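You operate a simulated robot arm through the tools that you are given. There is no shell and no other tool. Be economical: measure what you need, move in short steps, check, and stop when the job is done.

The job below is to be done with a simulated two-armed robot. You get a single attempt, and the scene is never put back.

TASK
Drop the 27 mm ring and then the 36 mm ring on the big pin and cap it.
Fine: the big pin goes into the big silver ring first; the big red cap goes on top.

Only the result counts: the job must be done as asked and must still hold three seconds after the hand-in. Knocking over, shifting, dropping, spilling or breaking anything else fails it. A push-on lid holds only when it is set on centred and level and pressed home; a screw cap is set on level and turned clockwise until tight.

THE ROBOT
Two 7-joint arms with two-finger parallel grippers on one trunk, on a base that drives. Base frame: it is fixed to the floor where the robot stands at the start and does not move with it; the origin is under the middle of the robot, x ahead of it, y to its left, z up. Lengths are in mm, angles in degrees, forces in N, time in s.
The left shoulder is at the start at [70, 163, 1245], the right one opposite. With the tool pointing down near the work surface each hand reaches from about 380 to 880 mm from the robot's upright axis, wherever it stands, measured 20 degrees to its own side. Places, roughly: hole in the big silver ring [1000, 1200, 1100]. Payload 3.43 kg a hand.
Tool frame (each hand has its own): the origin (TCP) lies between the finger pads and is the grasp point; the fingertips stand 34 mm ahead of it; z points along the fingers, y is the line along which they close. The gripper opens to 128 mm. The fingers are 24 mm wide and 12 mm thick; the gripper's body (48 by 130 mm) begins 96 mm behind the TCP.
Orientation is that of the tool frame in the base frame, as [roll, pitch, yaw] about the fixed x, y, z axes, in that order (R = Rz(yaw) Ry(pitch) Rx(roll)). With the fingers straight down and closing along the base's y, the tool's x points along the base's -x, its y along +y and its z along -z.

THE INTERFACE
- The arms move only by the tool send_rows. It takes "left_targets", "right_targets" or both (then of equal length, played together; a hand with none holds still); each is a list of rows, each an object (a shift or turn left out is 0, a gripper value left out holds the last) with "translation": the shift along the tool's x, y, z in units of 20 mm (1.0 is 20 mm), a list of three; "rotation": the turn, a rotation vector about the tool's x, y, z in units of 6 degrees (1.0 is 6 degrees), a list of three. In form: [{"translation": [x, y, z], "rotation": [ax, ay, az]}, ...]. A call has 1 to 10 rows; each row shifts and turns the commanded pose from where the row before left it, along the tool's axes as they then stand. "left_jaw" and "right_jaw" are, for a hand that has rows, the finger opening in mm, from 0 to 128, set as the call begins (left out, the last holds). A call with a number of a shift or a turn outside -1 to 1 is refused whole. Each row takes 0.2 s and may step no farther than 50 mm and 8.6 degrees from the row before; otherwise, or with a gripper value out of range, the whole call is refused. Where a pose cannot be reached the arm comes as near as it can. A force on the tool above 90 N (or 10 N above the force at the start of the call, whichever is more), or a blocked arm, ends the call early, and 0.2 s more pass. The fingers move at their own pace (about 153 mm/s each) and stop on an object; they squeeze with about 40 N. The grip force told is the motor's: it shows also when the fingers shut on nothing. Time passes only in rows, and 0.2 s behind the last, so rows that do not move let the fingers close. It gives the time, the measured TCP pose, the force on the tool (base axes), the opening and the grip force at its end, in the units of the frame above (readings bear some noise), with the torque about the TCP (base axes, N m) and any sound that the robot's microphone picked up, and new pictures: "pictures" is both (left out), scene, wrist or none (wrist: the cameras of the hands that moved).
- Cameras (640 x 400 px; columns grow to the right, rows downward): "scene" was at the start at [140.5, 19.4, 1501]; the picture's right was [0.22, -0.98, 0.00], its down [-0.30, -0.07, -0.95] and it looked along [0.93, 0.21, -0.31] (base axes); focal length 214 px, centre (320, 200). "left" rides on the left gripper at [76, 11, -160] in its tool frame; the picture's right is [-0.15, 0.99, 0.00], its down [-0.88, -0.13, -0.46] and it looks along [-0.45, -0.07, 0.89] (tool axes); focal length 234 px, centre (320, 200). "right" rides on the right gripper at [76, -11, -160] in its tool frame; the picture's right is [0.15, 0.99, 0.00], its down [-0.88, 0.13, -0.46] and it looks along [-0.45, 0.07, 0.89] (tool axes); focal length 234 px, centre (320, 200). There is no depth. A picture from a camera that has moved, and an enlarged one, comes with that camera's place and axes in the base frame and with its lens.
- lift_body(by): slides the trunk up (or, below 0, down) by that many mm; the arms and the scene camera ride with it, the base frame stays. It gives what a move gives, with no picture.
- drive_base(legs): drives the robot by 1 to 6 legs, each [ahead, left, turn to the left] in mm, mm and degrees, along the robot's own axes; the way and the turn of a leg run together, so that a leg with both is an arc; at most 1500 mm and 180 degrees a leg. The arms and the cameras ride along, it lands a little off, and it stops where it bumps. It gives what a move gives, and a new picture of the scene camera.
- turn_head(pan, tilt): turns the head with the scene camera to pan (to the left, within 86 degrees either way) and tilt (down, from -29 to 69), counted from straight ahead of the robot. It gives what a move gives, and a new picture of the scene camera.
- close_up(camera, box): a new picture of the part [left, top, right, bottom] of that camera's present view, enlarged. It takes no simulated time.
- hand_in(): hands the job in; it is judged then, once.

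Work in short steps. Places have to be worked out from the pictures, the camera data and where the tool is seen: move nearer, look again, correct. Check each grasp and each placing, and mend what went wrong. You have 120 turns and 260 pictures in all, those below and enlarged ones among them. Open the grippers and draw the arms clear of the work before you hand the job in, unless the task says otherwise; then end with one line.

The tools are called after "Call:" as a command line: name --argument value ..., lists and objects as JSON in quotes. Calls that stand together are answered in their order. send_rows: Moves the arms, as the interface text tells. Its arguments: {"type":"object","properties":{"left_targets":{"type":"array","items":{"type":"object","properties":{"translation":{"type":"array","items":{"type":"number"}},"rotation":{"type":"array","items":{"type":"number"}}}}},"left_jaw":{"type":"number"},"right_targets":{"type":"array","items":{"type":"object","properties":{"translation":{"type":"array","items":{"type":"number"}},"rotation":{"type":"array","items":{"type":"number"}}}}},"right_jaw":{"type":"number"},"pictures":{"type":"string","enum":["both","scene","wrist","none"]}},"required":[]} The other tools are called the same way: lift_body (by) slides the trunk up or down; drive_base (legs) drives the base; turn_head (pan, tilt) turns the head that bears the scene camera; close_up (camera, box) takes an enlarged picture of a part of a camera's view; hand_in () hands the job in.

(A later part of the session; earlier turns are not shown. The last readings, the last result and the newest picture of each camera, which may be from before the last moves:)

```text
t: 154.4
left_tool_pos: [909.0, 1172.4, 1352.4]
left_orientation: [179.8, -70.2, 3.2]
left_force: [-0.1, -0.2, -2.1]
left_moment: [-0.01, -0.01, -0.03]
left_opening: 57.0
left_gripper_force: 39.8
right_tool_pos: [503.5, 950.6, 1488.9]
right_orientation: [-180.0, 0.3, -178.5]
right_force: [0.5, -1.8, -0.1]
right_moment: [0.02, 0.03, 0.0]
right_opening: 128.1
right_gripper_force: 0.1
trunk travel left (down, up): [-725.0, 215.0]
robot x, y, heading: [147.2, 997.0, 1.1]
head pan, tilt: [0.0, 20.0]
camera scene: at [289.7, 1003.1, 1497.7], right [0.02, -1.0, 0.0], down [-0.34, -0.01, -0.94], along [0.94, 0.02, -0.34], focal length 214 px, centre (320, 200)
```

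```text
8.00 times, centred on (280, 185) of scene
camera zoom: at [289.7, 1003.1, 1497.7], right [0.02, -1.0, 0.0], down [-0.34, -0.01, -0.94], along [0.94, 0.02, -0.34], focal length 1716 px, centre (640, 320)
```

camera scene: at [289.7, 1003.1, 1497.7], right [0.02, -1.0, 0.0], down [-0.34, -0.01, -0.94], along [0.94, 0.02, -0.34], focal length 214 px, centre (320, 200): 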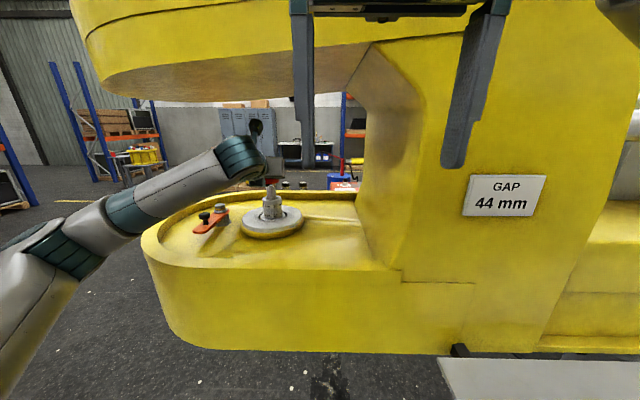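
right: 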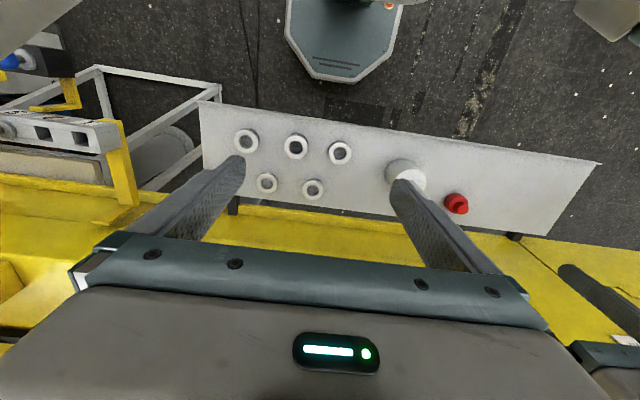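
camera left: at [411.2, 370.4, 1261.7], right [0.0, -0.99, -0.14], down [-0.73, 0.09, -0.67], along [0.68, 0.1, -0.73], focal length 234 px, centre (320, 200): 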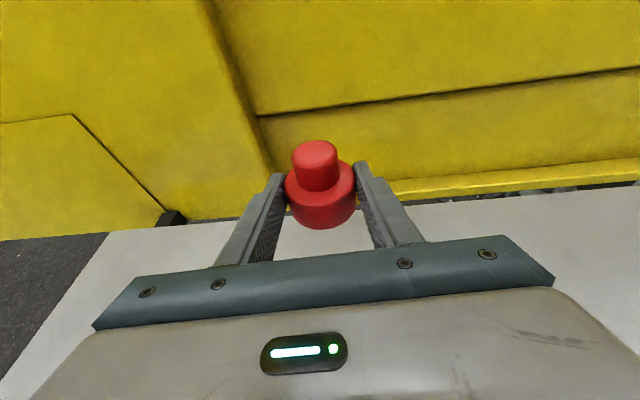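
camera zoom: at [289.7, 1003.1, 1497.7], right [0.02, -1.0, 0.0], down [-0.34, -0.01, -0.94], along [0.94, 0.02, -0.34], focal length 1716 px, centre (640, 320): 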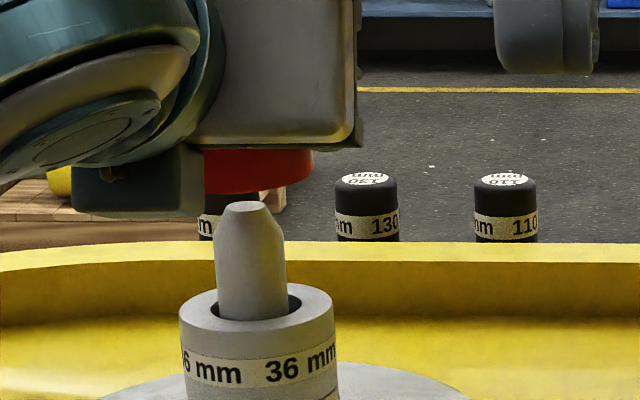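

The cap is ~14 mm short and ~3 mm right of the spindle. I correct and check from the scene camera.

Call:
send_rows --left_targets '[{"translation": [0.24, -0.1, 0.66]}, {"translation": [-0.25, 0, 0.09]}, {}]' --pictures "none"

Call:
close_up --camera "scene" --box '[248, 168, 296, 198]'

Call:
close_up --camera "left" --box '[220, 100, 420, 225]'

```text
t: 155.2
left_tool_pos: [925.6, 1174.9, 1344.3]
left_orientation: [179.8, -70.0, 3.2]
left_force: [-0.6, 0.4, -1.9]
left_moment: [0.02, 0.01, -0.01]
left_opening: 56.8
left_gripper_force: 40.1
right_tool_pos: [504.6, 950.3, 1486.5]
right_orientation: [180.0, 0.1, -178.5]
right_force: [-0.1, -0.9, 0.2]
right_moment: [-0.04, -0.01, -0.04]
right_opening: 128.0
right_gripper_force: 0.1
trunk travel left (down, up): [-725.0, 215.0]
robot x, y, heading: [150.6, 1003.3, 1.5]
head pan, tilt: [0.0, 20.0]
```

```text
13.33 times, centred on (272, 183) of scene
camera zoom: at [292.3, 1003.4, 1497.3], right [0.02, -1.0, 0.0], down [-0.34, -0.01, -0.94], along [0.94, 0.02, -0.34], focal length 2860 px, centre (960, 427)
```

zoom: 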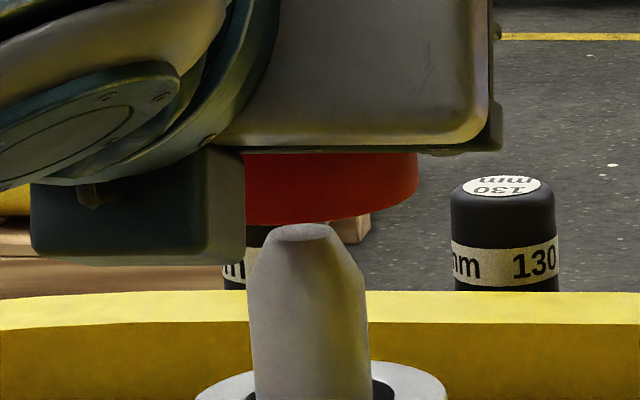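

```text
3.20 times, centred on (320, 162) of left
camera zoom: at [802.4, 1156.7, 1470.1], right [0.0, -0.99, -0.14], down [-0.74, 0.09, -0.67], along [0.68, 0.1, -0.73], focal length 749 px, centre (320, 320)
```

zoom: 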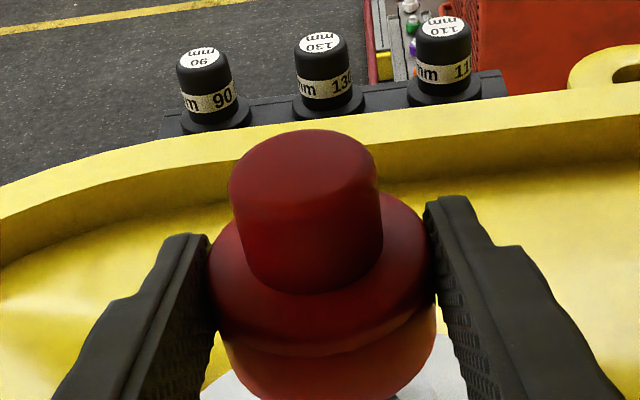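

Lateral match is within 0.5 mm; fore-aft the cap seems ~2.5 mm too far. I trim back 2.5 mm and lower 16 mm in small steps.

Call:
send_rows --left_targets '[{"translation": [-0.043, 0, -0.117]}, {"translation": [-0.19, 0, 0.068]}, {"translation": [-0.19, 0, 0.068]}, {"translation": [-0.19, 0, 0.068]}, {"translation": [-0.19, 0, 0.068]}, {}]' --pictures "none"

Call:
close_up --camera "scene" --box '[248, 168, 296, 198]'

```text
t: 156.6
left_tool_pos: [921.7, 1175.1, 1332.5]
left_orientation: [179.7, -70.3, 3.5]
left_force: [1.9, 2.3, 14.6]
left_moment: [0.14, -0.55, 0.04]
left_opening: 57.3
left_gripper_force: 39.9
right_tool_pos: [503.2, 949.7, 1488.3]
right_orientation: [180.0, 0.4, -178.5]
right_force: [0.0, -0.1, -0.9]
right_moment: [0.01, 0.0, -0.02]
right_opening: 128.1
right_gripper_force: 0.1
trunk travel left (down, up): [-725.0, 215.0]
robot x, y, heading: [147.1, 1001.0, 1.3]
head pan, tilt: [0.0, 20.0]
```

```text
13.33 times, centred on (272, 183) of scene
camera zoom: at [290.1, 1003.2, 1497.8], right [0.02, -1.0, 0.0], down [-0.34, -0.01, -0.94], along [0.94, 0.02, -0.34], focal length 2860 px, centre (960, 427)
```

zoom: 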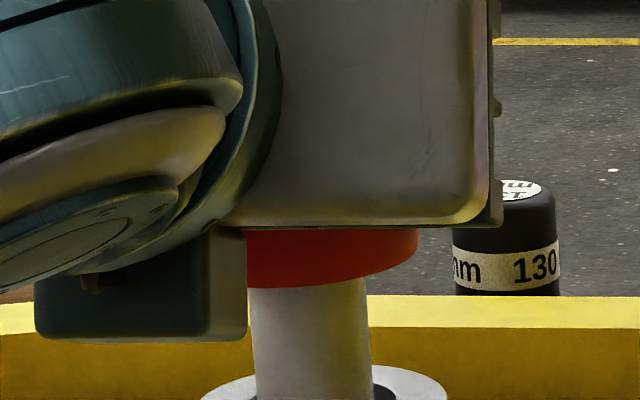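

Contact at the chamfer: the moment shows it on the far/left side of the bore, so the cap must go about 3 mm forward and 1 mm left. I lift 4 mm, shift and lower again.

Call:
send_rows --left_targets '[{"translation": [0.28, 0, -0.1]}, {"translation": [0.05, -0.05, 0.14]}, {"translation": [-0.14, 0, 0.05]}, {"translation": [-0.14, 0, 0.05]}, {"translation": [-0.1, 0, 0.036]}, {}]' --pictures "none"

Call:
close_up --camera "scene" --box '[248, 168, 296, 198]'

```text
t: 158.0
left_tool_pos: [926.8, 1176.3, 1328.0]
left_orientation: [179.8, -70.1, 3.3]
left_force: [3.3, -1.2, 2.9]
left_moment: [0.0, -0.24, -0.01]
left_opening: 57.1
left_gripper_force: 40.3
right_tool_pos: [503.7, 949.1, 1486.6]
right_orientation: [180.0, 0.2, -178.6]
right_force: [0.4, -0.5, 0.4]
right_moment: [0.02, 0.0, 0.0]
right_opening: 128.0
right_gripper_force: 0.0
trunk travel left (down, up): [-725.0, 215.0]
robot x, y, heading: [148.6, 1001.9, 1.3]
head pan, tilt: [0.0, 20.0]
```

```text
13.33 times, centred on (272, 183) of scene
camera zoom: at [291.7, 1003.0, 1497.4], right [0.02, -1.0, 0.0], down [-0.34, -0.01, -0.94], along [0.94, 0.02, -0.34], focal length 2860 px, centre (960, 427)
```

zoom: 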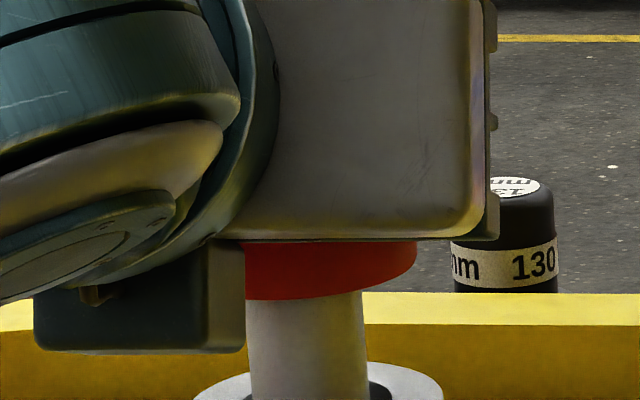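

Deeper, with a light remaining side force in +x. I shift 1.5 mm forward and lower 6 mm more.

Call:
send_rows --left_targets '[{"translation": [0.026, 0.02, 0.07]}, {"translation": [-0.1, 0, 0.036]}, {"translation": [-0.1, 0, 0.036]}, {"translation": [-0.1, 0, 0.036]}, {}]' --pictures "none"

```text
t: 159.2
left_tool_pos: [927.5, 1176.0, 1318.0]
left_orientation: [179.9, -69.9, 3.3]
left_force: [3.6, 0.1, -3.2]
left_moment: [-0.02, -0.02, -0.01]
left_opening: 57.1
left_gripper_force: 39.9
right_tool_pos: [504.3, 949.6, 1486.4]
right_orientation: [-179.9, 0.3, -178.5]
right_force: [0.4, 0.6, 0.2]
right_moment: [-0.03, 0.01, 0.01]
right_opening: 128.2
right_gripper_force: 0.1
trunk travel left (down, up): [-725.0, 215.0]
robot x, y, heading: [147.3, 1004.9, 1.3]
head pan, tilt: [0.0, 20.0]
```

It slides down freely now (z 1318). I shift 1 mm forward and lower another 20 mm.

Call:
send_rows --left_targets '[{"translation": [0.017, 0, 0.05]}, {"translation": [-0.19, 0, 0.068]}, {"translation": [-0.19, 0, 0.068]}, {"translation": [-0.19, 0, 0.068]}, {"translation": [-0.19, 0, 0.068]}, {}]' --pictures "none"

Call:
close_up --camera "scene" --box '[232, 170, 312, 220]'

```text
t: 160.6
left_tool_pos: [926.9, 1174.4, 1308.9]
left_orientation: [179.6, -70.5, 3.5]
left_force: [7.9, 0.9, 22.6]
left_moment: [0.12, -0.86, -0.02]
left_opening: 57.0
left_gripper_force: 39.9
right_tool_pos: [502.5, 949.5, 1487.5]
right_orientation: [179.9, 0.3, -178.4]
right_force: [-0.5, 0.1, 0.2]
right_moment: [0.01, -0.02, -0.03]
right_opening: 128.1
right_gripper_force: 0.1
trunk travel left (down, up): [-725.0, 215.0]
robot x, y, heading: [150.6, 1000.6, 1.3]
head pan, tilt: [0.0, 20.0]
```

```text
8.00 times, centred on (272, 195) of scene
camera zoom: at [289.8, 1002.6, 1497.9], right [0.02, -1.0, 0.0], down [-0.34, -0.01, -0.94], along [0.94, 0.02, -0.34], focal length 1716 px, centre (704, 240)
```

zoom: 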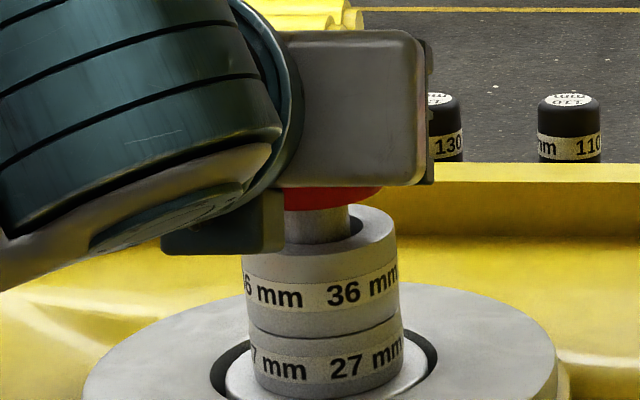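

The cap is now 26 mm down with 22 N resistance and a +x side force. I relieve 2.5 mm forward and press slightly further, watching.

Call:
send_rows --left_targets '[{"translation": [0.043, 0, 0.118]}, {}, {}]' --pictures "none"

Call:
send_rows --left_targets '[{"translation": [-0.19, 0, 0.068]}, {}]' --pictures "none"

Call:
close_up --camera "left" --box '[220, 100, 420, 225]'

```text
t: 161.4
left_tool_pos: [927.7, 1175.6, 1307.9]
left_orientation: [179.9, -70.4, 3.2]
left_force: [8.1, 1.0, 27.5]
left_moment: [0.01, -0.68, 0.09]
left_opening: 57.3
left_gripper_force: 40.1
right_tool_pos: [501.1, 949.7, 1487.6]
right_orientation: [179.9, 0.3, -178.5]
right_force: [0.8, 0.2, -0.7]
right_moment: [-0.01, -0.02, -0.01]
right_opening: 127.8
right_gripper_force: 0.1
trunk travel left (down, up): [-725.0, 215.0]
robot x, y, heading: [150.1, 1000.3, 1.5]
head pan, tilt: [0.0, 20.0]
```

```text
t: 162.0
left_tool_pos: [929.7, 1174.8, 1303.3]
left_orientation: [179.9, -70.4, 3.2]
left_force: [8.4, -0.5, 28.0]
left_moment: [0.14, -0.55, -0.03]
left_opening: 57.1
left_gripper_force: 40.2
right_tool_pos: [500.5, 948.7, 1488.5]
right_orientation: [179.9, 0.3, -178.5]
right_force: [-0.1, -0.1, -0.3]
right_moment: [-0.02, 0.02, 0.0]
right_opening: 128.0
right_gripper_force: 0.0
trunk travel left (down, up): [-725.0, 215.0]
robot x, y, heading: [149.4, 1004.0, 1.3]
head pan, tilt: [0.0, 20.0]
```

```text
3.20 times, centred on (320, 162) of left
camera zoom: at [804.4, 1157.1, 1428.1], right [0.0, -0.99, -0.14], down [-0.73, 0.09, -0.68], along [0.68, 0.1, -0.72], focal length 749 px, centre (320, 320)
```

zoom: 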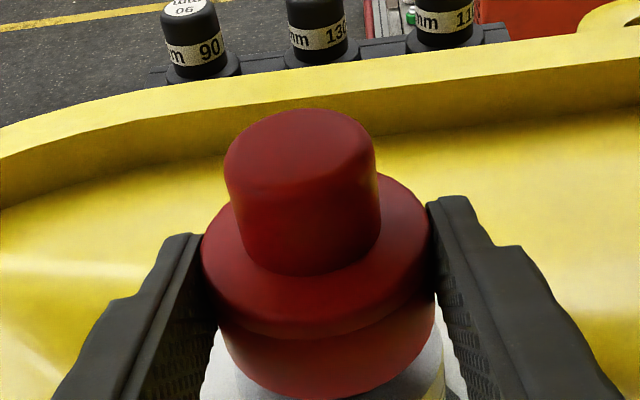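

The cap seems to slip up in the fingers by ~5 mm. I check its level and height from the scene.

Call:
close_up --camera "scene" --box '[248, 175, 312, 215]'

```text
10.00 times, centred on (280, 195) of scene
camera zoom: at [288.8, 1002.1, 1497.7], right [0.02, -1.0, 0.0], down [-0.34, -0.01, -0.94], along [0.94, 0.02, -0.34], focal length 2145 px, centre (720, 250)
```

zoom: 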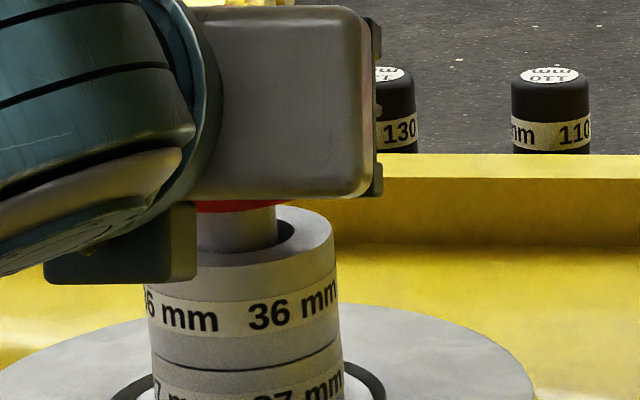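

The cap has not gone down further (bottom ≈1281, ring top ≈1265) – the grip just slips at ~28 N. I'll release it, check that it sits level, and press from above with closed fingers.

Call:
send_rows --left_targets '[{}, {}, {}]' --left_jaw 96 --pictures "none"

Call:
send_rows --left_targets '[{"translation": [-0.34, 0, -0.94]}, {"translation": [-0.34, 0, -0.94]}, {"translation": [-0.34, 0, -0.94]}, {"translation": [-0.34, 0, -0.94]}, {"translation": [-0.34, 0, -0.94]}]' --pictures "both"

Call:
close_up --camera "scene" --box '[240, 165, 320, 215]'

Call:
close_up --camera "left" --box '[240, 20, 400, 120]'

```text
t: 162.8
left_tool_pos: [930.2, 1176.5, 1301.1]
left_orientation: [179.9, -70.0, 3.3]
left_force: [-0.6, 0.1, -0.3]
left_moment: [-0.02, -0.03, 0.0]
left_opening: 95.7
left_gripper_force: 0.0
right_tool_pos: [504.5, 950.2, 1487.3]
right_orientation: [-180.0, 0.3, -178.5]
right_force: [0.0, 0.9, 0.1]
right_moment: [0.01, -0.01, -0.02]
right_opening: 127.9
right_gripper_force: 0.1
trunk travel left (down, up): [-725.0, 215.0]
robot x, y, heading: [151.3, 999.6, 1.2]
head pan, tilt: [0.0, 20.0]
```

```text
t: 164.0
left_tool_pos: [830.7, 1172.5, 1300.3]
left_orientation: [179.7, -70.1, 3.3]
left_force: [0.4, 0.0, 0.6]
left_moment: [0.0, 0.0, -0.03]
left_opening: 96.1
left_gripper_force: 0.1
right_tool_pos: [502.8, 949.4, 1487.6]
right_orientation: [180.0, 0.3, -178.5]
right_force: [1.0, -0.7, 0.4]
right_moment: [-0.03, -0.01, -0.03]
right_opening: 128.2
right_gripper_force: 0.1
trunk travel left (down, up): [-725.0, 215.0]
robot x, y, heading: [145.4, 1002.2, 1.3]
head pan, tilt: [0.0, 20.0]
camera scene: at [290.8, 1003.4, 1497.5], right [0.02, -1.0, 0.0], down [-0.34, -0.01, -0.94], along [0.94, 0.02, -0.34], focal length 214 px, centre (320, 200)
camera left: at [707.8, 1153.8, 1425.8], right [0.0, -0.99, -0.14], down [-0.73, 0.09, -0.67], along [0.68, 0.1, -0.73], focal length 234 px, centre (320, 200)
```

scene: 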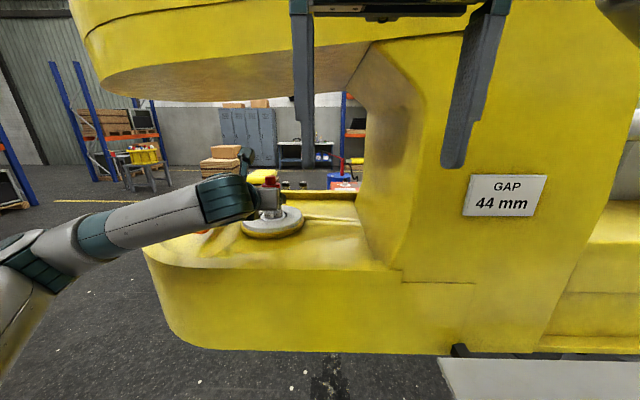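
left: 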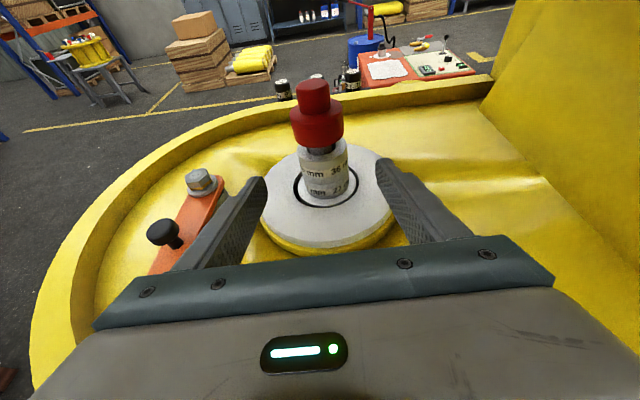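

```text
8.00 times, centred on (280, 190) of scene
camera zoom: at [290.8, 1003.4, 1497.5], right [0.02, -1.0, 0.0], down [-0.34, -0.01, -0.94], along [0.94, 0.02, -0.34], focal length 1716 px, centre (640, 280)
```

zoom: 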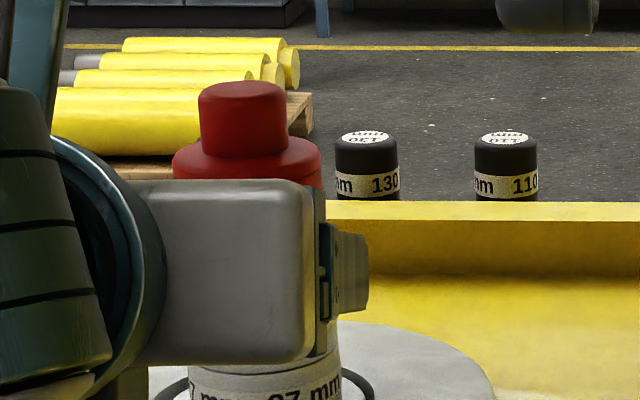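

```text
4.00 times, centred on (320, 70) of left
camera zoom: at [707.8, 1153.8, 1425.8], right [0.0, -0.99, -0.14], down [-0.73, 0.09, -0.67], along [0.68, 0.1, -0.73], focal length 937 px, centre (320, 720)
```

zoom: 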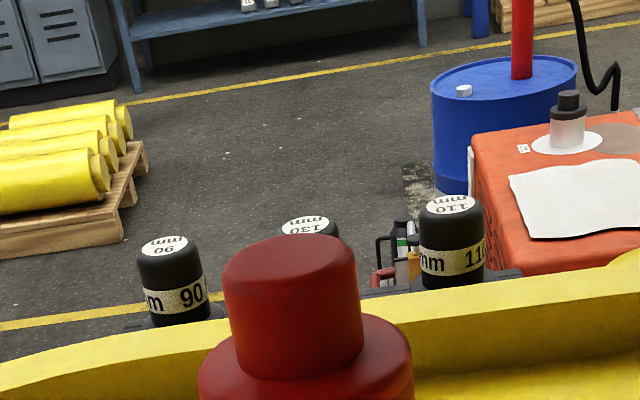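

The cap stands level on the spindle with its knob top at ≈1338. I close the fingers, raise, and bring the fingertips above the knob.

Call:
send_rows --left_targets '[{"translation": [0.94, 0, -0.342]}, {"translation": [0.94, 0, -0.342]}, {"translation": [0.94, 0, -0.342]}, {"translation": [0.94, 0, -0.342]}, {"translation": [0.29, 0.02, 0.8]}, {"translation": [0.29, 0.02, 0.8]}, {"translation": [0.29, 0.02, 0.8]}, {"translation": [0.29, 0.02, 0.8]}, {"translation": [0.29, 0.02, 0.8]}, {}]' --left_jaw 0 --pictures "wrist"

Call:
close_up --camera "scene" --box '[240, 155, 320, 205]'

```text
t: 166.2
left_tool_pos: [915.0, 1173.3, 1380.0]
left_orientation: [179.9, -70.0, 3.3]
left_force: [-0.6, -0.8, -0.3]
left_moment: [0.01, 0.02, 0.0]
left_opening: 0.1
left_gripper_force: 33.3
right_tool_pos: [504.0, 950.1, 1486.2]
right_orientation: [-179.9, 0.2, -178.5]
right_force: [-0.1, 0.5, 0.6]
right_moment: [-0.04, -0.01, 0.0]
right_opening: 128.0
right_gripper_force: 0.2
trunk travel left (down, up): [-725.0, 215.0]
robot x, y, heading: [145.6, 999.4, 1.5]
head pan, tilt: [0.0, 20.0]
camera left: at [791.7, 1155.5, 1504.9], right [0.0, -0.99, -0.14], down [-0.73, 0.09, -0.67], along [0.68, 0.1, -0.73], focal length 234 px, centre (320, 200)
```

left: 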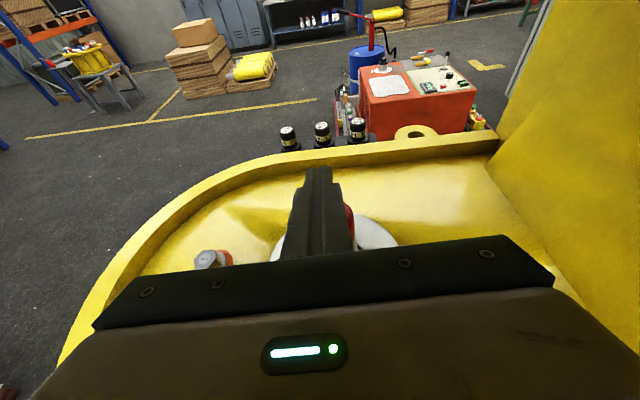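

```text
8.00 times, centred on (280, 180) of scene
camera zoom: at [290.8, 1003.3, 1497.5], right [0.02, -1.0, 0.0], down [-0.34, -0.01, -0.94], along [0.94, 0.02, -0.34], focal length 1716 px, centre (640, 360)
```

zoom: 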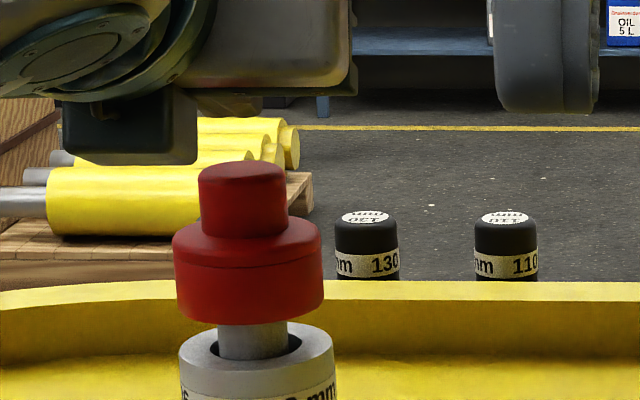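

Cap is level and centred; fingertips are ~3 mm left of the knob's centre. I shift 3 mm right and press down progressively.

Call:
send_rows --left_targets '[{"translation": [0, 0.15, 0]}, {"translation": [-0.3, 0, 0.11]}, {"translation": [-0.3, 0, 0.11]}, {"translation": [-0.19, 0, 0.068]}, {"translation": [-0.19, 0, 0.068]}, {}]' --pictures "none"

Call:
close_up --camera "scene" --box '[240, 155, 320, 205]'

```text
t: 167.6
left_tool_pos: [916.0, 1170.4, 1360.7]
left_orientation: [179.8, -70.1, 3.3]
left_force: [-0.6, -0.7, -0.3]
left_moment: [-0.02, 0.02, -0.02]
left_opening: 0.1
left_gripper_force: 33.5
right_tool_pos: [504.0, 950.6, 1486.7]
right_orientation: [-179.9, 0.3, -178.5]
right_force: [-0.7, -0.3, 0.6]
right_moment: [-0.05, -0.02, 0.0]
right_opening: 127.9
right_gripper_force: 0.1
trunk travel left (down, up): [-725.0, 215.0]
robot x, y, heading: [152.6, 1000.0, 1.5]
head pan, tilt: [0.0, 20.0]
```

```text
8.00 times, centred on (280, 180) of scene
camera zoom: at [291.2, 1003.2, 1497.4], right [0.02, -1.0, 0.0], down [-0.34, -0.01, -0.94], along [0.94, 0.02, -0.34], focal length 1716 px, centre (640, 360)
```

zoom: 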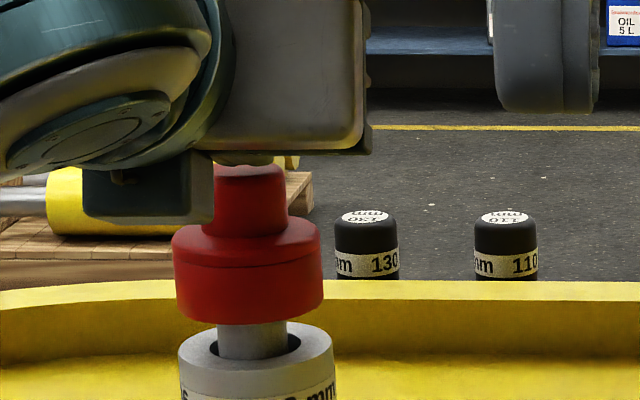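

Fingertips are just above the knob, aligned. I press down 12 mm in steps.

Call:
send_rows --left_targets '[{"translation": [-0.14, 0, 0.05]}, {"translation": [-0.14, 0, 0.05]}, {"translation": [-0.14, 0, 0.05]}, {"translation": [-0.14, 0, 0.05]}, {}]' --pictures "none"

Call:
close_up --camera "scene" --box '[240, 155, 320, 205]'

```text
t: 168.8
left_tool_pos: [909.9, 1167.0, 1358.1]
left_orientation: [179.7, -70.7, 3.3]
left_force: [-4.5, -3.2, 34.5]
left_moment: [0.09, -0.89, -0.15]
left_opening: 0.1
left_gripper_force: 33.0
right_tool_pos: [497.7, 947.5, 1488.7]
right_orientation: [179.9, 0.5, -178.5]
right_force: [0.3, -0.2, -0.6]
right_moment: [0.0, -0.01, 0.01]
right_opening: 128.0
right_gripper_force: 0.1
trunk travel left (down, up): [-725.0, 215.0]
robot x, y, heading: [149.1, 998.5, 1.3]
head pan, tilt: [0.0, 20.0]
```

```text
8.00 times, centred on (280, 180) of scene
camera zoom: at [284.3, 1001.1, 1498.4], right [0.02, -1.0, 0.0], down [-0.34, -0.01, -0.94], along [0.94, 0.02, -0.34], focal length 1716 px, centre (640, 360)
```

zoom: 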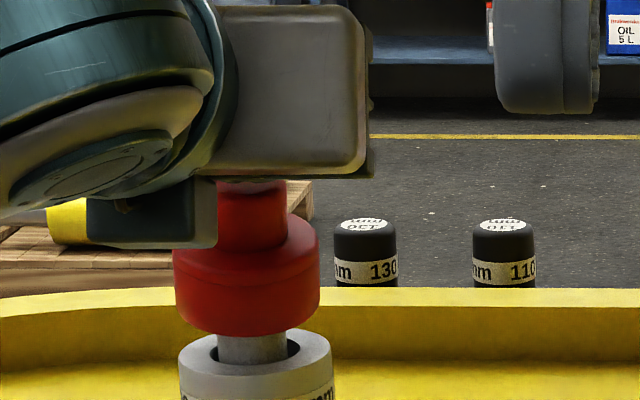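

36 N on the knob so far, almost no movement. I shift 5 mm forward to stay over the centre and press harder.

Call:
send_rows --left_targets '[{"translation": [0.08, 0, 0.23]}, {"translation": [-0.14, 0, 0.05]}, {"translation": [-0.14, 0, 0.05]}, {"translation": [-0.14, 0, 0.05]}, {"translation": [-0.14, 0, 0.05]}, {}]' --pictures "none"

Call:
close_up --camera "scene" --box '[240, 160, 320, 210]'

```text
t: 170.2
left_tool_pos: [909.1, 1167.9, 1358.0]
left_orientation: [178.9, -72.0, 4.1]
left_force: [-11.3, -5.8, 59.5]
left_moment: [0.11, -1.44, -0.13]
left_opening: 0.2
left_gripper_force: 32.7
right_tool_pos: [492.1, 946.4, 1490.2]
right_orientation: [179.7, 0.7, -178.5]
right_force: [0.0, 0.2, 1.3]
right_moment: [0.04, -0.02, 0.01]
right_opening: 127.9
right_gripper_force: 0.1
trunk travel left (down, up): [-725.0, 215.0]
robot x, y, heading: [151.3, 999.2, 1.3]
head pan, tilt: [0.0, 20.0]
```

```text
8.00 times, centred on (280, 185) of scene
camera zoom: at [279.1, 999.7, 1498.8], right [0.02, -1.0, 0.0], down [-0.33, -0.01, -0.94], along [0.94, 0.02, -0.33], focal length 1716 px, centre (640, 320)
```

zoom: 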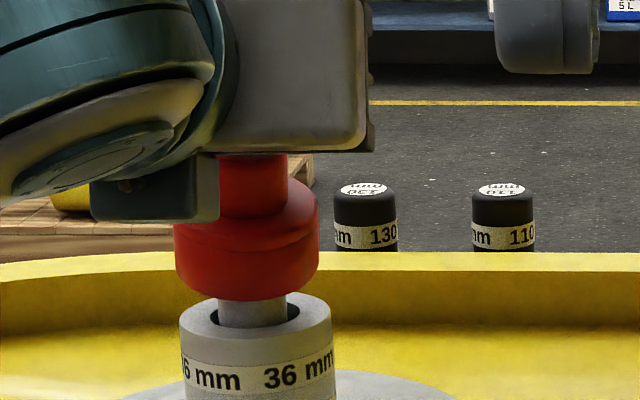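

At 60 N the contact has drifted to the near side of the knob. I unload, re-centre a bit forward, and press again while leading forward to counter the robot's flex.

Call:
send_rows --left_targets '[{"translation": [0.66, 0, -0.24]}, {"translation": [0.66, 0, -0.24]}, {}]' --pictures "none"

Call:
close_up --camera "scene" --box '[240, 160, 320, 210]'

```text
t: 171.0
left_tool_pos: [921.9, 1172.0, 1360.7]
left_orientation: [-179.8, -69.7, 3.1]
left_force: [0.2, 0.1, 0.9]
left_moment: [-0.02, 0.05, 0.01]
left_opening: 0.2
left_gripper_force: 33.0
right_tool_pos: [502.2, 950.4, 1486.5]
right_orientation: [-180.0, 0.1, -178.4]
right_force: [0.1, 0.1, -0.2]
right_moment: [-0.01, 0.0, -0.02]
right_opening: 128.0
right_gripper_force: 0.0
trunk travel left (down, up): [-725.0, 215.0]
robot x, y, heading: [147.8, 1004.5, 1.3]
head pan, tilt: [0.0, 20.0]
```

```text
8.00 times, centred on (280, 185) of scene
camera zoom: at [291.0, 1003.3, 1497.0], right [0.02, -1.0, 0.0], down [-0.34, -0.01, -0.94], along [0.94, 0.02, -0.34], focal length 1716 px, centre (640, 320)
```

zoom: 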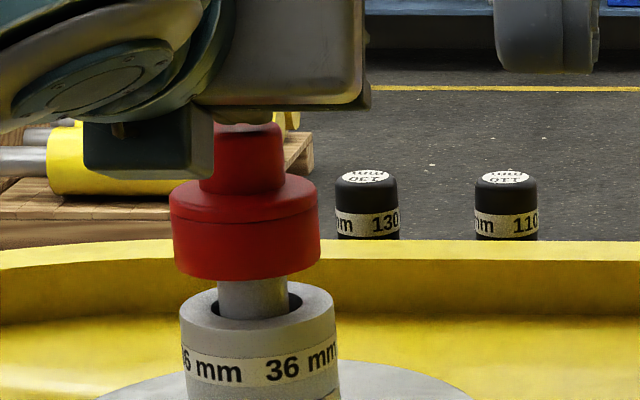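

The cap looks slightly changed. I enlarge to check its level.

Call:
close_up --camera "scene" --box '[256, 172, 288, 202]'

Call:
close_up --camera "left" --box '[220, 60, 480, 260]'

```text
13.33 times, centred on (272, 187) of scene
camera zoom: at [291.0, 1003.3, 1497.0], right [0.02, -1.0, 0.0], down [-0.34, -0.01, -0.94], along [0.94, 0.02, -0.34], focal length 2860 px, centre (960, 373)
```

zoom: 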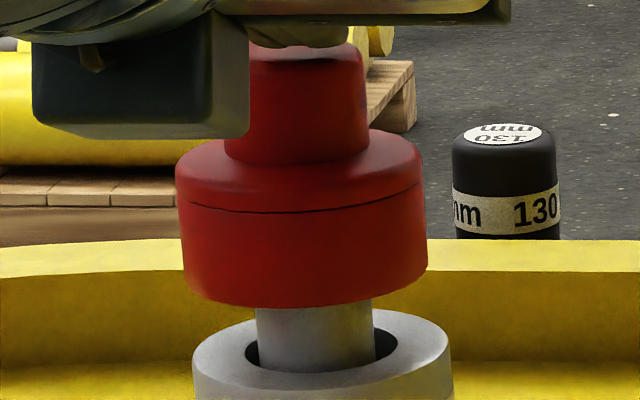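

```text
2.00 times, centred on (350, 160) of left
camera zoom: at [798.6, 1153.5, 1485.8], right [0.01, -0.99, -0.14], down [-0.74, 0.09, -0.67], along [0.67, 0.11, -0.73], focal length 468 px, centre (260, 280)
```

zoom: 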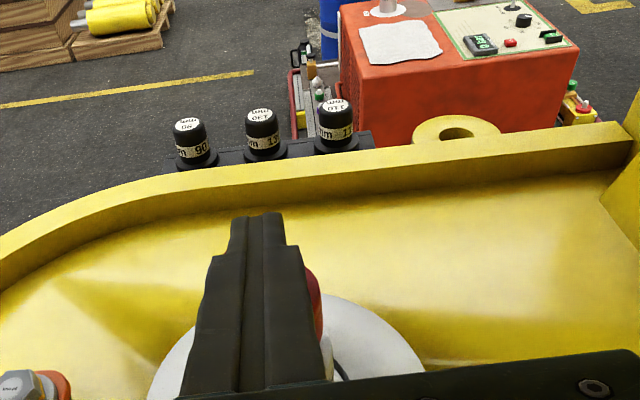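

The cap looks level. I press again, now centred on the knob, leading forward as load builds.

Call:
send_rows --left_targets '[{"translation": [-0.12, 0, 0.1]}, {"translation": [-0.12, 0, 0.1]}, {"translation": [-0.12, 0, 0.1]}, {"translation": [-0.12, 0, 0.1]}, {"translation": [-0.12, 0, 0.1]}, {"translation": [-0.12, 0, 0.1]}, {"translation": [-0.12, 0, 0.1]}, {}]' --pictures "none"

Call:
close_up --camera "scene" --box '[240, 160, 320, 210]'

```text
t: 172.8
left_tool_pos: [921.5, 1170.7, 1358.6]
left_orientation: [179.2, -71.5, 3.9]
left_force: [3.3, 1.4, 49.9]
left_moment: [0.24, -1.47, 0.0]
left_opening: 0.1
left_gripper_force: 33.5
right_tool_pos: [496.1, 948.3, 1488.3]
right_orientation: [179.8, 0.5, -178.5]
right_force: [-0.3, -0.1, 0.6]
right_moment: [-0.03, -0.02, 0.04]
right_opening: 128.2
right_gripper_force: 0.1
trunk travel left (down, up): [-725.0, 215.0]
robot x, y, heading: [144.7, 998.5, 1.2]
head pan, tilt: [0.0, 20.0]
```

```text
8.00 times, centred on (280, 185) of scene
camera zoom: at [284.0, 1001.9, 1498.4], right [0.02, -1.0, 0.0], down [-0.34, -0.01, -0.94], along [0.94, 0.02, -0.34], focal length 1716 px, centre (640, 320)
```

zoom: 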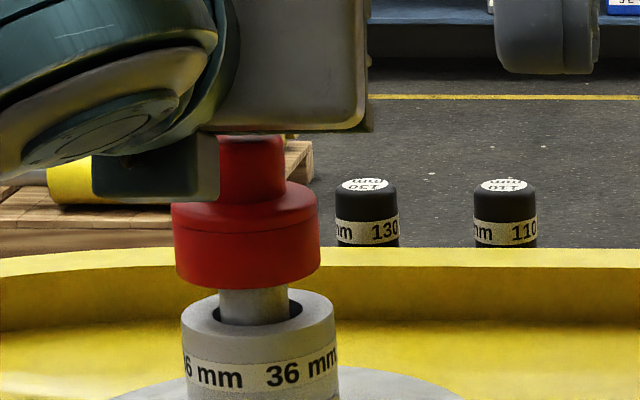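

50 N, centred, and no travel: the cap rests solidly. I press a little further to ~75 N to be sure it is home.

Call:
send_rows --left_targets '[{"translation": [-0.12, 0, 0.1]}, {"translation": [-0.12, 0, 0.1]}, {"translation": [-0.12, 0, 0.1]}, {"translation": [-0.12, 0, 0.1]}, {"translation": [-0.06, 0, 0.05]}, {}]' --pictures "none"

Call:
send_rows --left_targets '[{"translation": [0.5, 0, -0.25]}, {"translation": [0.5, 0, -0.25]}, {"translation": [0.6, 0, -0.25]}, {"translation": [0.94, 0, -0.35]}, {}]' --pictures "none"

Call:
close_up --camera "scene" --box '[248, 165, 312, 205]'

```text
t: 174.2
left_tool_pos: [922.1, 1171.6, 1356.9]
left_orientation: [178.3, -72.7, 4.8]
left_force: [0.7, 2.6, 75.6]
left_moment: [0.35, -2.12, 0.06]
left_opening: 0.0
left_gripper_force: 32.6
right_tool_pos: [492.0, 948.5, 1490.9]
right_orientation: [179.9, 0.7, -178.5]
right_force: [0.2, -0.4, 0.1]
right_moment: [-0.01, 0.01, 0.0]
right_opening: 127.9
right_gripper_force: 0.1
trunk travel left (down, up): [-725.0, 215.0]
robot x, y, heading: [151.7, 1002.9, 1.4]
head pan, tilt: [0.0, 20.0]
```

```text
t: 175.4
left_tool_pos: [927.2, 1169.9, 1386.1]
left_orientation: [180.0, -69.9, 3.1]
left_force: [0.3, -0.1, 1.0]
left_moment: [0.01, 0.0, -0.04]
left_opening: 0.0
left_gripper_force: 32.9
right_tool_pos: [504.2, 950.5, 1486.5]
right_orientation: [179.9, 0.3, -178.5]
right_force: [0.3, -0.6, 0.1]
right_moment: [0.0, -0.04, 0.02]
right_opening: 128.2
right_gripper_force: 0.0
trunk travel left (down, up): [-725.0, 215.0]
robot x, y, heading: [145.4, 1001.3, 1.3]
head pan, tilt: [0.0, 20.0]
```

```text
10.00 times, centred on (280, 185) of scene
camera zoom: at [290.3, 1003.2, 1497.4], right [0.02, -1.0, 0.0], down [-0.34, -0.01, -0.94], along [0.94, 0.02, -0.34], focal length 2145 px, centre (720, 350)
```

zoom: 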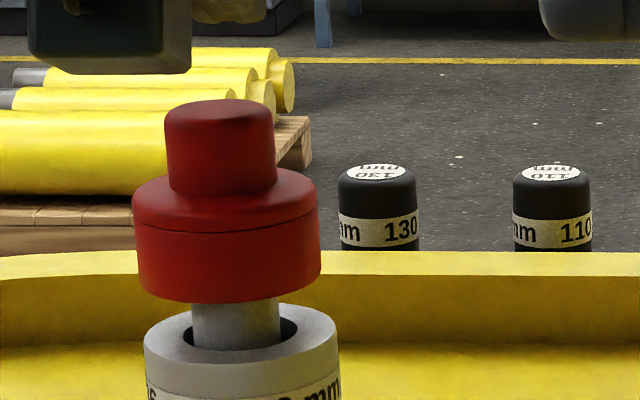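

The cap sits level and centred on the spindle, solid at 75 N. To verify that it holds I grip the knob and give a light pull: first back off and open.

Call:
send_rows --left_targets '[{"translation": [-0.34, -0.05, -0.94]}, {"translation": [-0.34, -0.05, -0.94]}, {"translation": [-0.34, -0.05, -0.94]}, {"translation": [-0.34, -0.05, -0.94]}, {"translation": [-0.34, -0.05, -0.94]}, {"translation": [-0.83, 0, 0.3]}, {"translation": [-0.83, 0, 0.3]}, {"translation": [-0.83, 0, 0.3]}, {}]' --pictures "none"

Call:
send_rows --left_targets '[{}, {}]' --left_jaw 70 --pictures "none"

Call:
close_up --camera "left" --box '[200, 20, 440, 170]'

```text
t: 177.4
left_tool_pos: [829.4, 1170.8, 1332.1]
left_orientation: [179.7, -70.2, 3.3]
left_force: [-0.1, 0.0, -0.3]
left_moment: [-0.02, -0.02, -0.04]
left_opening: 0.1
left_gripper_force: 33.3
right_tool_pos: [504.6, 949.5, 1487.5]
right_orientation: [-180.0, 0.2, -178.6]
right_force: [-0.2, 0.4, 0.1]
right_moment: [0.0, 0.0, 0.01]
right_opening: 128.0
right_gripper_force: 0.1
trunk travel left (down, up): [-725.0, 215.0]
robot x, y, heading: [150.3, 1006.5, 1.2]
head pan, tilt: [0.0, 20.0]
```

```text
t: 178.0
left_tool_pos: [829.2, 1169.8, 1333.2]
left_orientation: [179.8, -70.0, 3.3]
left_force: [-0.9, -0.7, 0.0]
left_moment: [0.03, -0.01, 0.02]
left_opening: 70.4
left_gripper_force: 0.1
right_tool_pos: [503.4, 950.6, 1487.0]
right_orientation: [-180.0, 0.2, -178.6]
right_force: [0.3, 0.0, -0.6]
right_moment: [0.0, -0.03, -0.01]
right_opening: 128.1
right_gripper_force: 0.1
trunk travel left (down, up): [-725.0, 215.0]
robot x, y, heading: [150.9, 1003.2, 1.2]
head pan, tilt: [0.0, 20.0]
```

```text
2.67 times, centred on (320, 95) of left
camera zoom: at [706.9, 1152.3, 1457.7], right [0.0, -0.99, -0.14], down [-0.73, 0.09, -0.67], along [0.68, 0.1, -0.73], focal length 624 px, centre (320, 480)
```

zoom: 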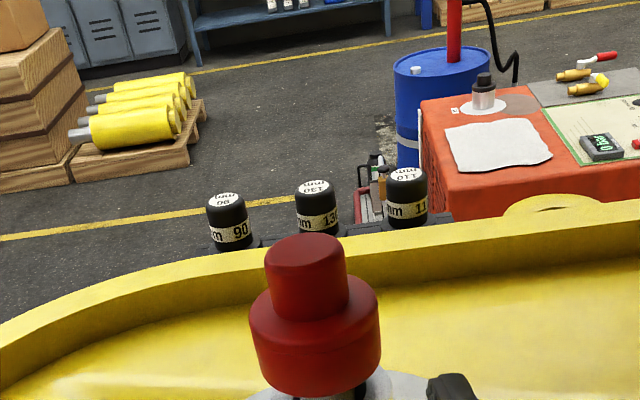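

Knob centre ≈ (941,1176). I advance so the pads straddle the knob.

Call:
send_rows --left_targets '[{"translation": [0.325, 0, 0.893]}, {"translation": [0.325, 0, 0.893]}, {"translation": [0.325, 0, 0.893]}, {"translation": [0.325, 0, 0.893]}, {"translation": [0.325, 0, 0.893]}, {}]' --pictures "none"

Call:
close_up --camera "left" --box '[220, 100, 420, 225]'

```text
t: 179.4
left_tool_pos: [921.8, 1176.8, 1332.1]
left_orientation: [179.8, -70.1, 3.3]
left_force: [0.3, -0.8, -0.1]
left_moment: [0.02, -0.02, 0.01]
left_opening: 70.0
left_gripper_force: 0.0
right_tool_pos: [504.2, 950.3, 1487.2]
right_orientation: [-179.9, 0.1, -178.5]
right_force: [-0.1, -0.6, -0.4]
right_moment: [0.02, -0.02, 0.0]
right_opening: 128.2
right_gripper_force: 0.0
trunk travel left (down, up): [-725.0, 215.0]
robot x, y, heading: [153.7, 1001.4, 1.6]
head pan, tilt: [0.0, 20.0]
```

```text
3.20 times, centred on (320, 162) of left
camera zoom: at [799.3, 1158.7, 1456.2], right [0.0, -0.99, -0.14], down [-0.73, 0.09, -0.67], along [0.68, 0.1, -0.73], focal length 749 px, centre (320, 320)
```

zoom: 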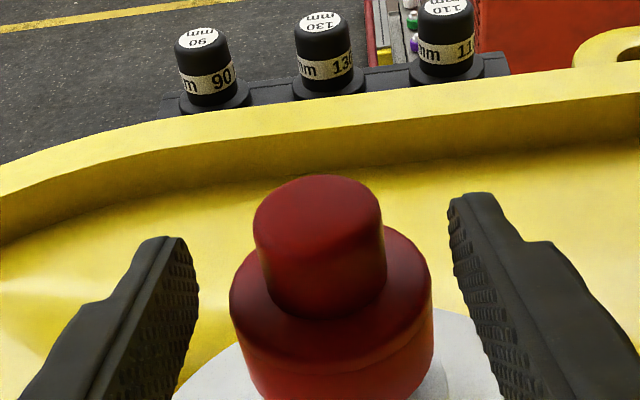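

Centred. I close on the knob and then command a 3 mm lift.

Call:
send_rows --left_targets '[{}, {}, {}]' --left_jaw 0 --pictures "none"

Call:
send_rows --left_targets '[{"translation": [0.14, 0, -0.05]}, {}]' --pictures "none"

```text
t: 180.2
left_tool_pos: [922.6, 1176.4, 1330.3]
left_orientation: [179.9, -70.0, 3.4]
left_force: [0.6, 0.6, 1.1]
left_moment: [-0.01, -0.03, 0.03]
left_opening: 55.1
left_gripper_force: 39.8
right_tool_pos: [503.7, 950.5, 1487.7]
right_orientation: [-179.9, 0.2, -178.5]
right_force: [-0.2, -1.3, 0.0]
right_moment: [0.0, -0.01, -0.03]
right_opening: 128.0
right_gripper_force: 0.0
trunk travel left (down, up): [-725.0, 215.0]
robot x, y, heading: [150.2, 1003.8, 1.2]
head pan, tilt: [0.0, 20.0]
```

```text
t: 180.8
left_tool_pos: [925.4, 1177.8, 1334.8]
left_orientation: [179.7, -70.0, 3.3]
left_force: [0.5, -0.7, -1.7]
left_moment: [0.02, 0.05, 0.01]
left_opening: 55.0
left_gripper_force: 40.2
right_tool_pos: [503.3, 949.6, 1487.9]
right_orientation: [180.0, 0.2, -178.5]
right_force: [0.2, 0.1, -0.2]
right_moment: [0.01, 0.03, -0.02]
right_opening: 128.0
right_gripper_force: 0.1
trunk travel left (down, up): [-725.0, 215.0]
robot x, y, heading: [147.2, 1004.5, 1.6]
head pan, tilt: [0.0, 20.0]
```

The cap lifts freely, so it is not home: evidence (moment, +x force, knob at x≈941 vs spindle ≈943.5) says it hangs ~3 mm too near on an inner step. I set it back, re-grip the base lower, and retry with a forward shift.

Call:
send_rows --left_targets '[{"translation": [-0.14, 0, 0.05]}, {}]' --pictures "none"

Call:
send_rows --left_targets '[{}, {}, {"translation": [-0.42, 0, 0.154]}, {"translation": [-0.42, 0, 0.154]}, {}]' --left_jaw 80 --pictures "none"

Call:
send_rows --left_targets '[{}, {}, {}]' --left_jaw 0 --pictures "none"

Call:
close_up --camera "left" --box '[220, 80, 420, 205]'

```text
t: 181.4
left_tool_pos: [923.1, 1176.4, 1333.0]
left_orientation: [179.8, -70.2, 3.3]
left_force: [0.4, 0.0, -1.5]
left_moment: [-0.02, 0.04, -0.02]
left_opening: 55.1
left_gripper_force: 40.0
right_tool_pos: [503.9, 950.2, 1487.8]
right_orientation: [179.9, 0.2, -178.4]
right_force: [-0.8, -0.6, -1.0]
right_moment: [-0.01, 0.0, 0.0]
right_opening: 128.3
right_gripper_force: 0.0
trunk travel left (down, up): [-725.0, 215.0]
robot x, y, heading: [150.3, 1001.0, 1.6]
head pan, tilt: [0.0, 20.0]
```

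```text
t: 182.6
left_tool_pos: [924.3, 1176.0, 1315.6]
left_orientation: [179.9, -70.1, 3.2]
left_force: [-0.8, 0.1, 0.4]
left_moment: [0.03, -0.04, 0.01]
left_opening: 80.0
left_gripper_force: 0.1
right_tool_pos: [503.1, 950.2, 1488.0]
right_orientation: [-180.0, 0.2, -178.6]
right_force: [-0.1, -0.6, 0.1]
right_moment: [-0.05, 0.0, -0.03]
right_opening: 128.1
right_gripper_force: 0.0
trunk travel left (down, up): [-725.0, 215.0]
robot x, y, heading: [149.8, 1000.3, 1.2]
head pan, tilt: [0.0, 20.0]
```

```text
t: 183.4
left_tool_pos: [923.4, 1176.2, 1316.4]
left_orientation: [179.8, -70.1, 3.3]
left_force: [0.0, 0.2, 0.0]
left_moment: [0.03, 0.02, -0.02]
left_opening: 57.1
left_gripper_force: 40.1
right_tool_pos: [503.8, 949.5, 1485.6]
right_orientation: [179.9, 0.2, -178.5]
right_force: [-0.3, -0.1, 0.3]
right_moment: [0.03, -0.02, 0.01]
right_opening: 128.1
right_gripper_force: 0.1
trunk travel left (down, up): [-725.0, 215.0]
robot x, y, heading: [150.8, 1000.7, 1.3]
head pan, tilt: [0.0, 20.0]
```

```text
3.20 times, centred on (320, 142) of left
camera zoom: at [800.3, 1157.7, 1440.8], right [0.0, -0.99, -0.14], down [-0.73, 0.09, -0.67], along [0.68, 0.1, -0.73], focal length 749 px, centre (320, 384)
```

zoom: 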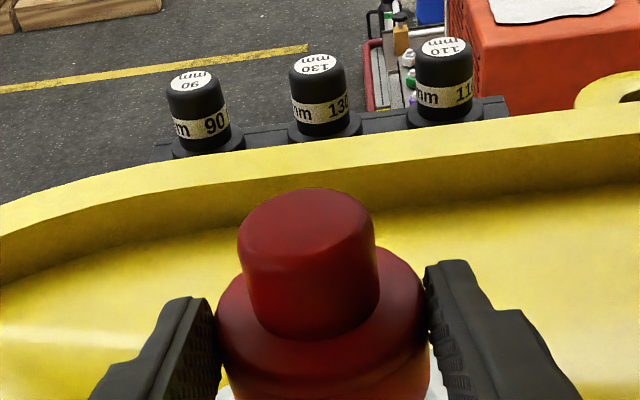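

Base re-gripped (57 mm). I lift 3 mm, shift 3 mm forward, lower 7 mm and read the forces.

Call:
send_rows --left_targets '[{"translation": [0.14, 0, -0.05]}, {"translation": [0.05, 0, 0.14]}, {"translation": [-0.1, 0, 0.036]}, {"translation": [-0.12, 0, 0.044]}, {"translation": [-0.12, 0, 0.044]}, {}]' --pictures "none"

```text
t: 184.8
left_tool_pos: [924.3, 1175.5, 1315.9]
left_orientation: [179.7, -70.5, 3.5]
left_force: [-4.1, 2.5, 16.6]
left_moment: [0.06, -0.27, 0.05]
left_opening: 57.0
left_gripper_force: 40.2
right_tool_pos: [499.2, 949.9, 1487.4]
right_orientation: [180.0, 0.4, -178.4]
right_force: [0.0, 0.6, -0.4]
right_moment: [-0.01, 0.0, -0.03]
right_opening: 128.1
right_gripper_force: 0.0
trunk travel left (down, up): [-725.0, 215.0]
robot x, y, heading: [146.6, 998.8, 1.2]
head pan, tilt: [0.0, 20.0]
```

Contact is now central and at the same height despite the 3 mm shift, so the spindle's end meets a roof inside the cap. I need to see the cap's underside: lift it off, back out, and tip the hand so the underside faces the head camera.

Call:
send_rows --left_targets '[{"translation": [0.94, 0, -0.342]}, {"translation": [0.94, 0, -0.342]}, {"translation": [0.94, 0, -0.342]}, {}]' --pictures "none"

Call:
drive_base --legs '[[-250, 0, 0]]'

Call:
send_rows --left_targets '[{"rotation": [0, -1, 0]}, {"rotation": [0, -1, 0]}, {"rotation": [0, -1, 0]}, {"rotation": [0, -1, 0]}, {"rotation": [0, -1, 0]}, {"rotation": [0, -1, 0]}, {"rotation": [0, -1, 0]}, {"rotation": [0, -1, 0]}, {"rotation": [0, -1, 0]}, {"rotation": [0, -1, 0]}]' --pictures "scene"

```text
t: 185.8
left_tool_pos: [931.4, 1177.4, 1369.9]
left_orientation: [179.8, -70.0, 3.3]
left_force: [-0.1, -0.2, -1.1]
left_moment: [0.0, 0.04, -0.01]
left_opening: 57.0
left_gripper_force: 39.8
right_tool_pos: [505.1, 951.0, 1486.3]
right_orientation: [-180.0, 0.1, -178.5]
right_force: [0.4, -0.6, 0.3]
right_moment: [0.03, 0.03, -0.02]
right_opening: 128.0
right_gripper_force: 0.0
trunk travel left (down, up): [-725.0, 215.0]
robot x, y, heading: [151.8, 1000.6, 1.3]
head pan, tilt: [0.0, 20.0]
```

```text
t: 187.6
left_tool_pos: [685.3, 1172.0, 1369.9]
left_orientation: [179.8, -70.0, 3.3]
left_force: [-0.1, 0.4, -1.5]
left_moment: [0.0, 0.03, 0.02]
left_opening: 57.0
left_gripper_force: 40.1
right_tool_pos: [259.2, 944.8, 1486.7]
right_orientation: [180.0, 0.1, -178.5]
right_force: [0.2, -0.4, -0.1]
right_moment: [0.0, 0.02, -0.01]
right_opening: 128.1
right_gripper_force: 0.1
trunk travel left (down, up): [-725.0, 215.0]
robot x, y, heading: [-93.3, 995.9, 1.2]
head pan, tilt: [0.0, 20.0]
camera scene: at [46.7, 997.8, 1497.2], right [0.02, -1.0, 0.0], down [-0.34, -0.01, -0.94], along [0.94, 0.02, -0.34], focal length 214 px, centre (320, 200)
```

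scene: 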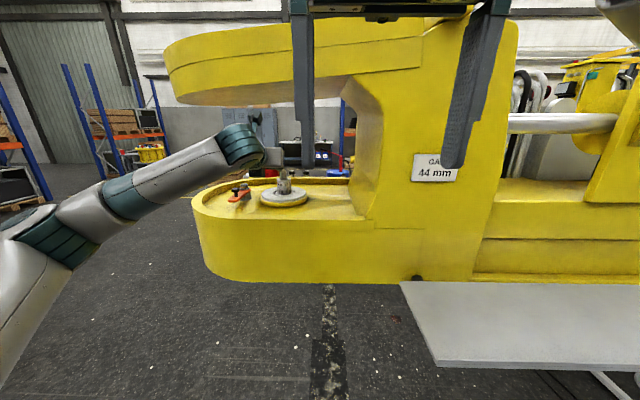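

```text
t: 189.8
left_tool_pos: [671.3, 1164.8, 1384.2]
left_orientation: [-179.7, -11.0, 2.8]
left_force: [0.7, 0.5, -1.6]
left_moment: [0.01, 0.03, 0.01]
left_opening: 57.1
left_gripper_force: 39.8
right_tool_pos: [243.2, 938.0, 1491.1]
right_orientation: [179.6, 0.8, -178.5]
right_force: [0.1, -1.2, -0.3]
right_moment: [0.15, -0.03, -0.01]
right_opening: 128.0
right_gripper_force: 0.1
trunk travel left (down, up): [-725.0, 215.0]
robot x, y, heading: [-98.6, 996.6, 1.5]
head pan, tilt: [0.0, 20.0]
camera scene: at [31.6, 991.0, 1499.2], right [0.02, -1.0, 0.0], down [-0.33, 0.0, -0.94], along [0.94, 0.02, -0.33], focal length 214 px, centre (320, 200)
```

scene: 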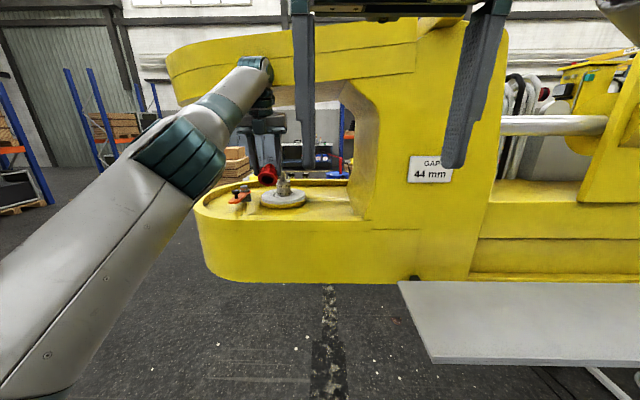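

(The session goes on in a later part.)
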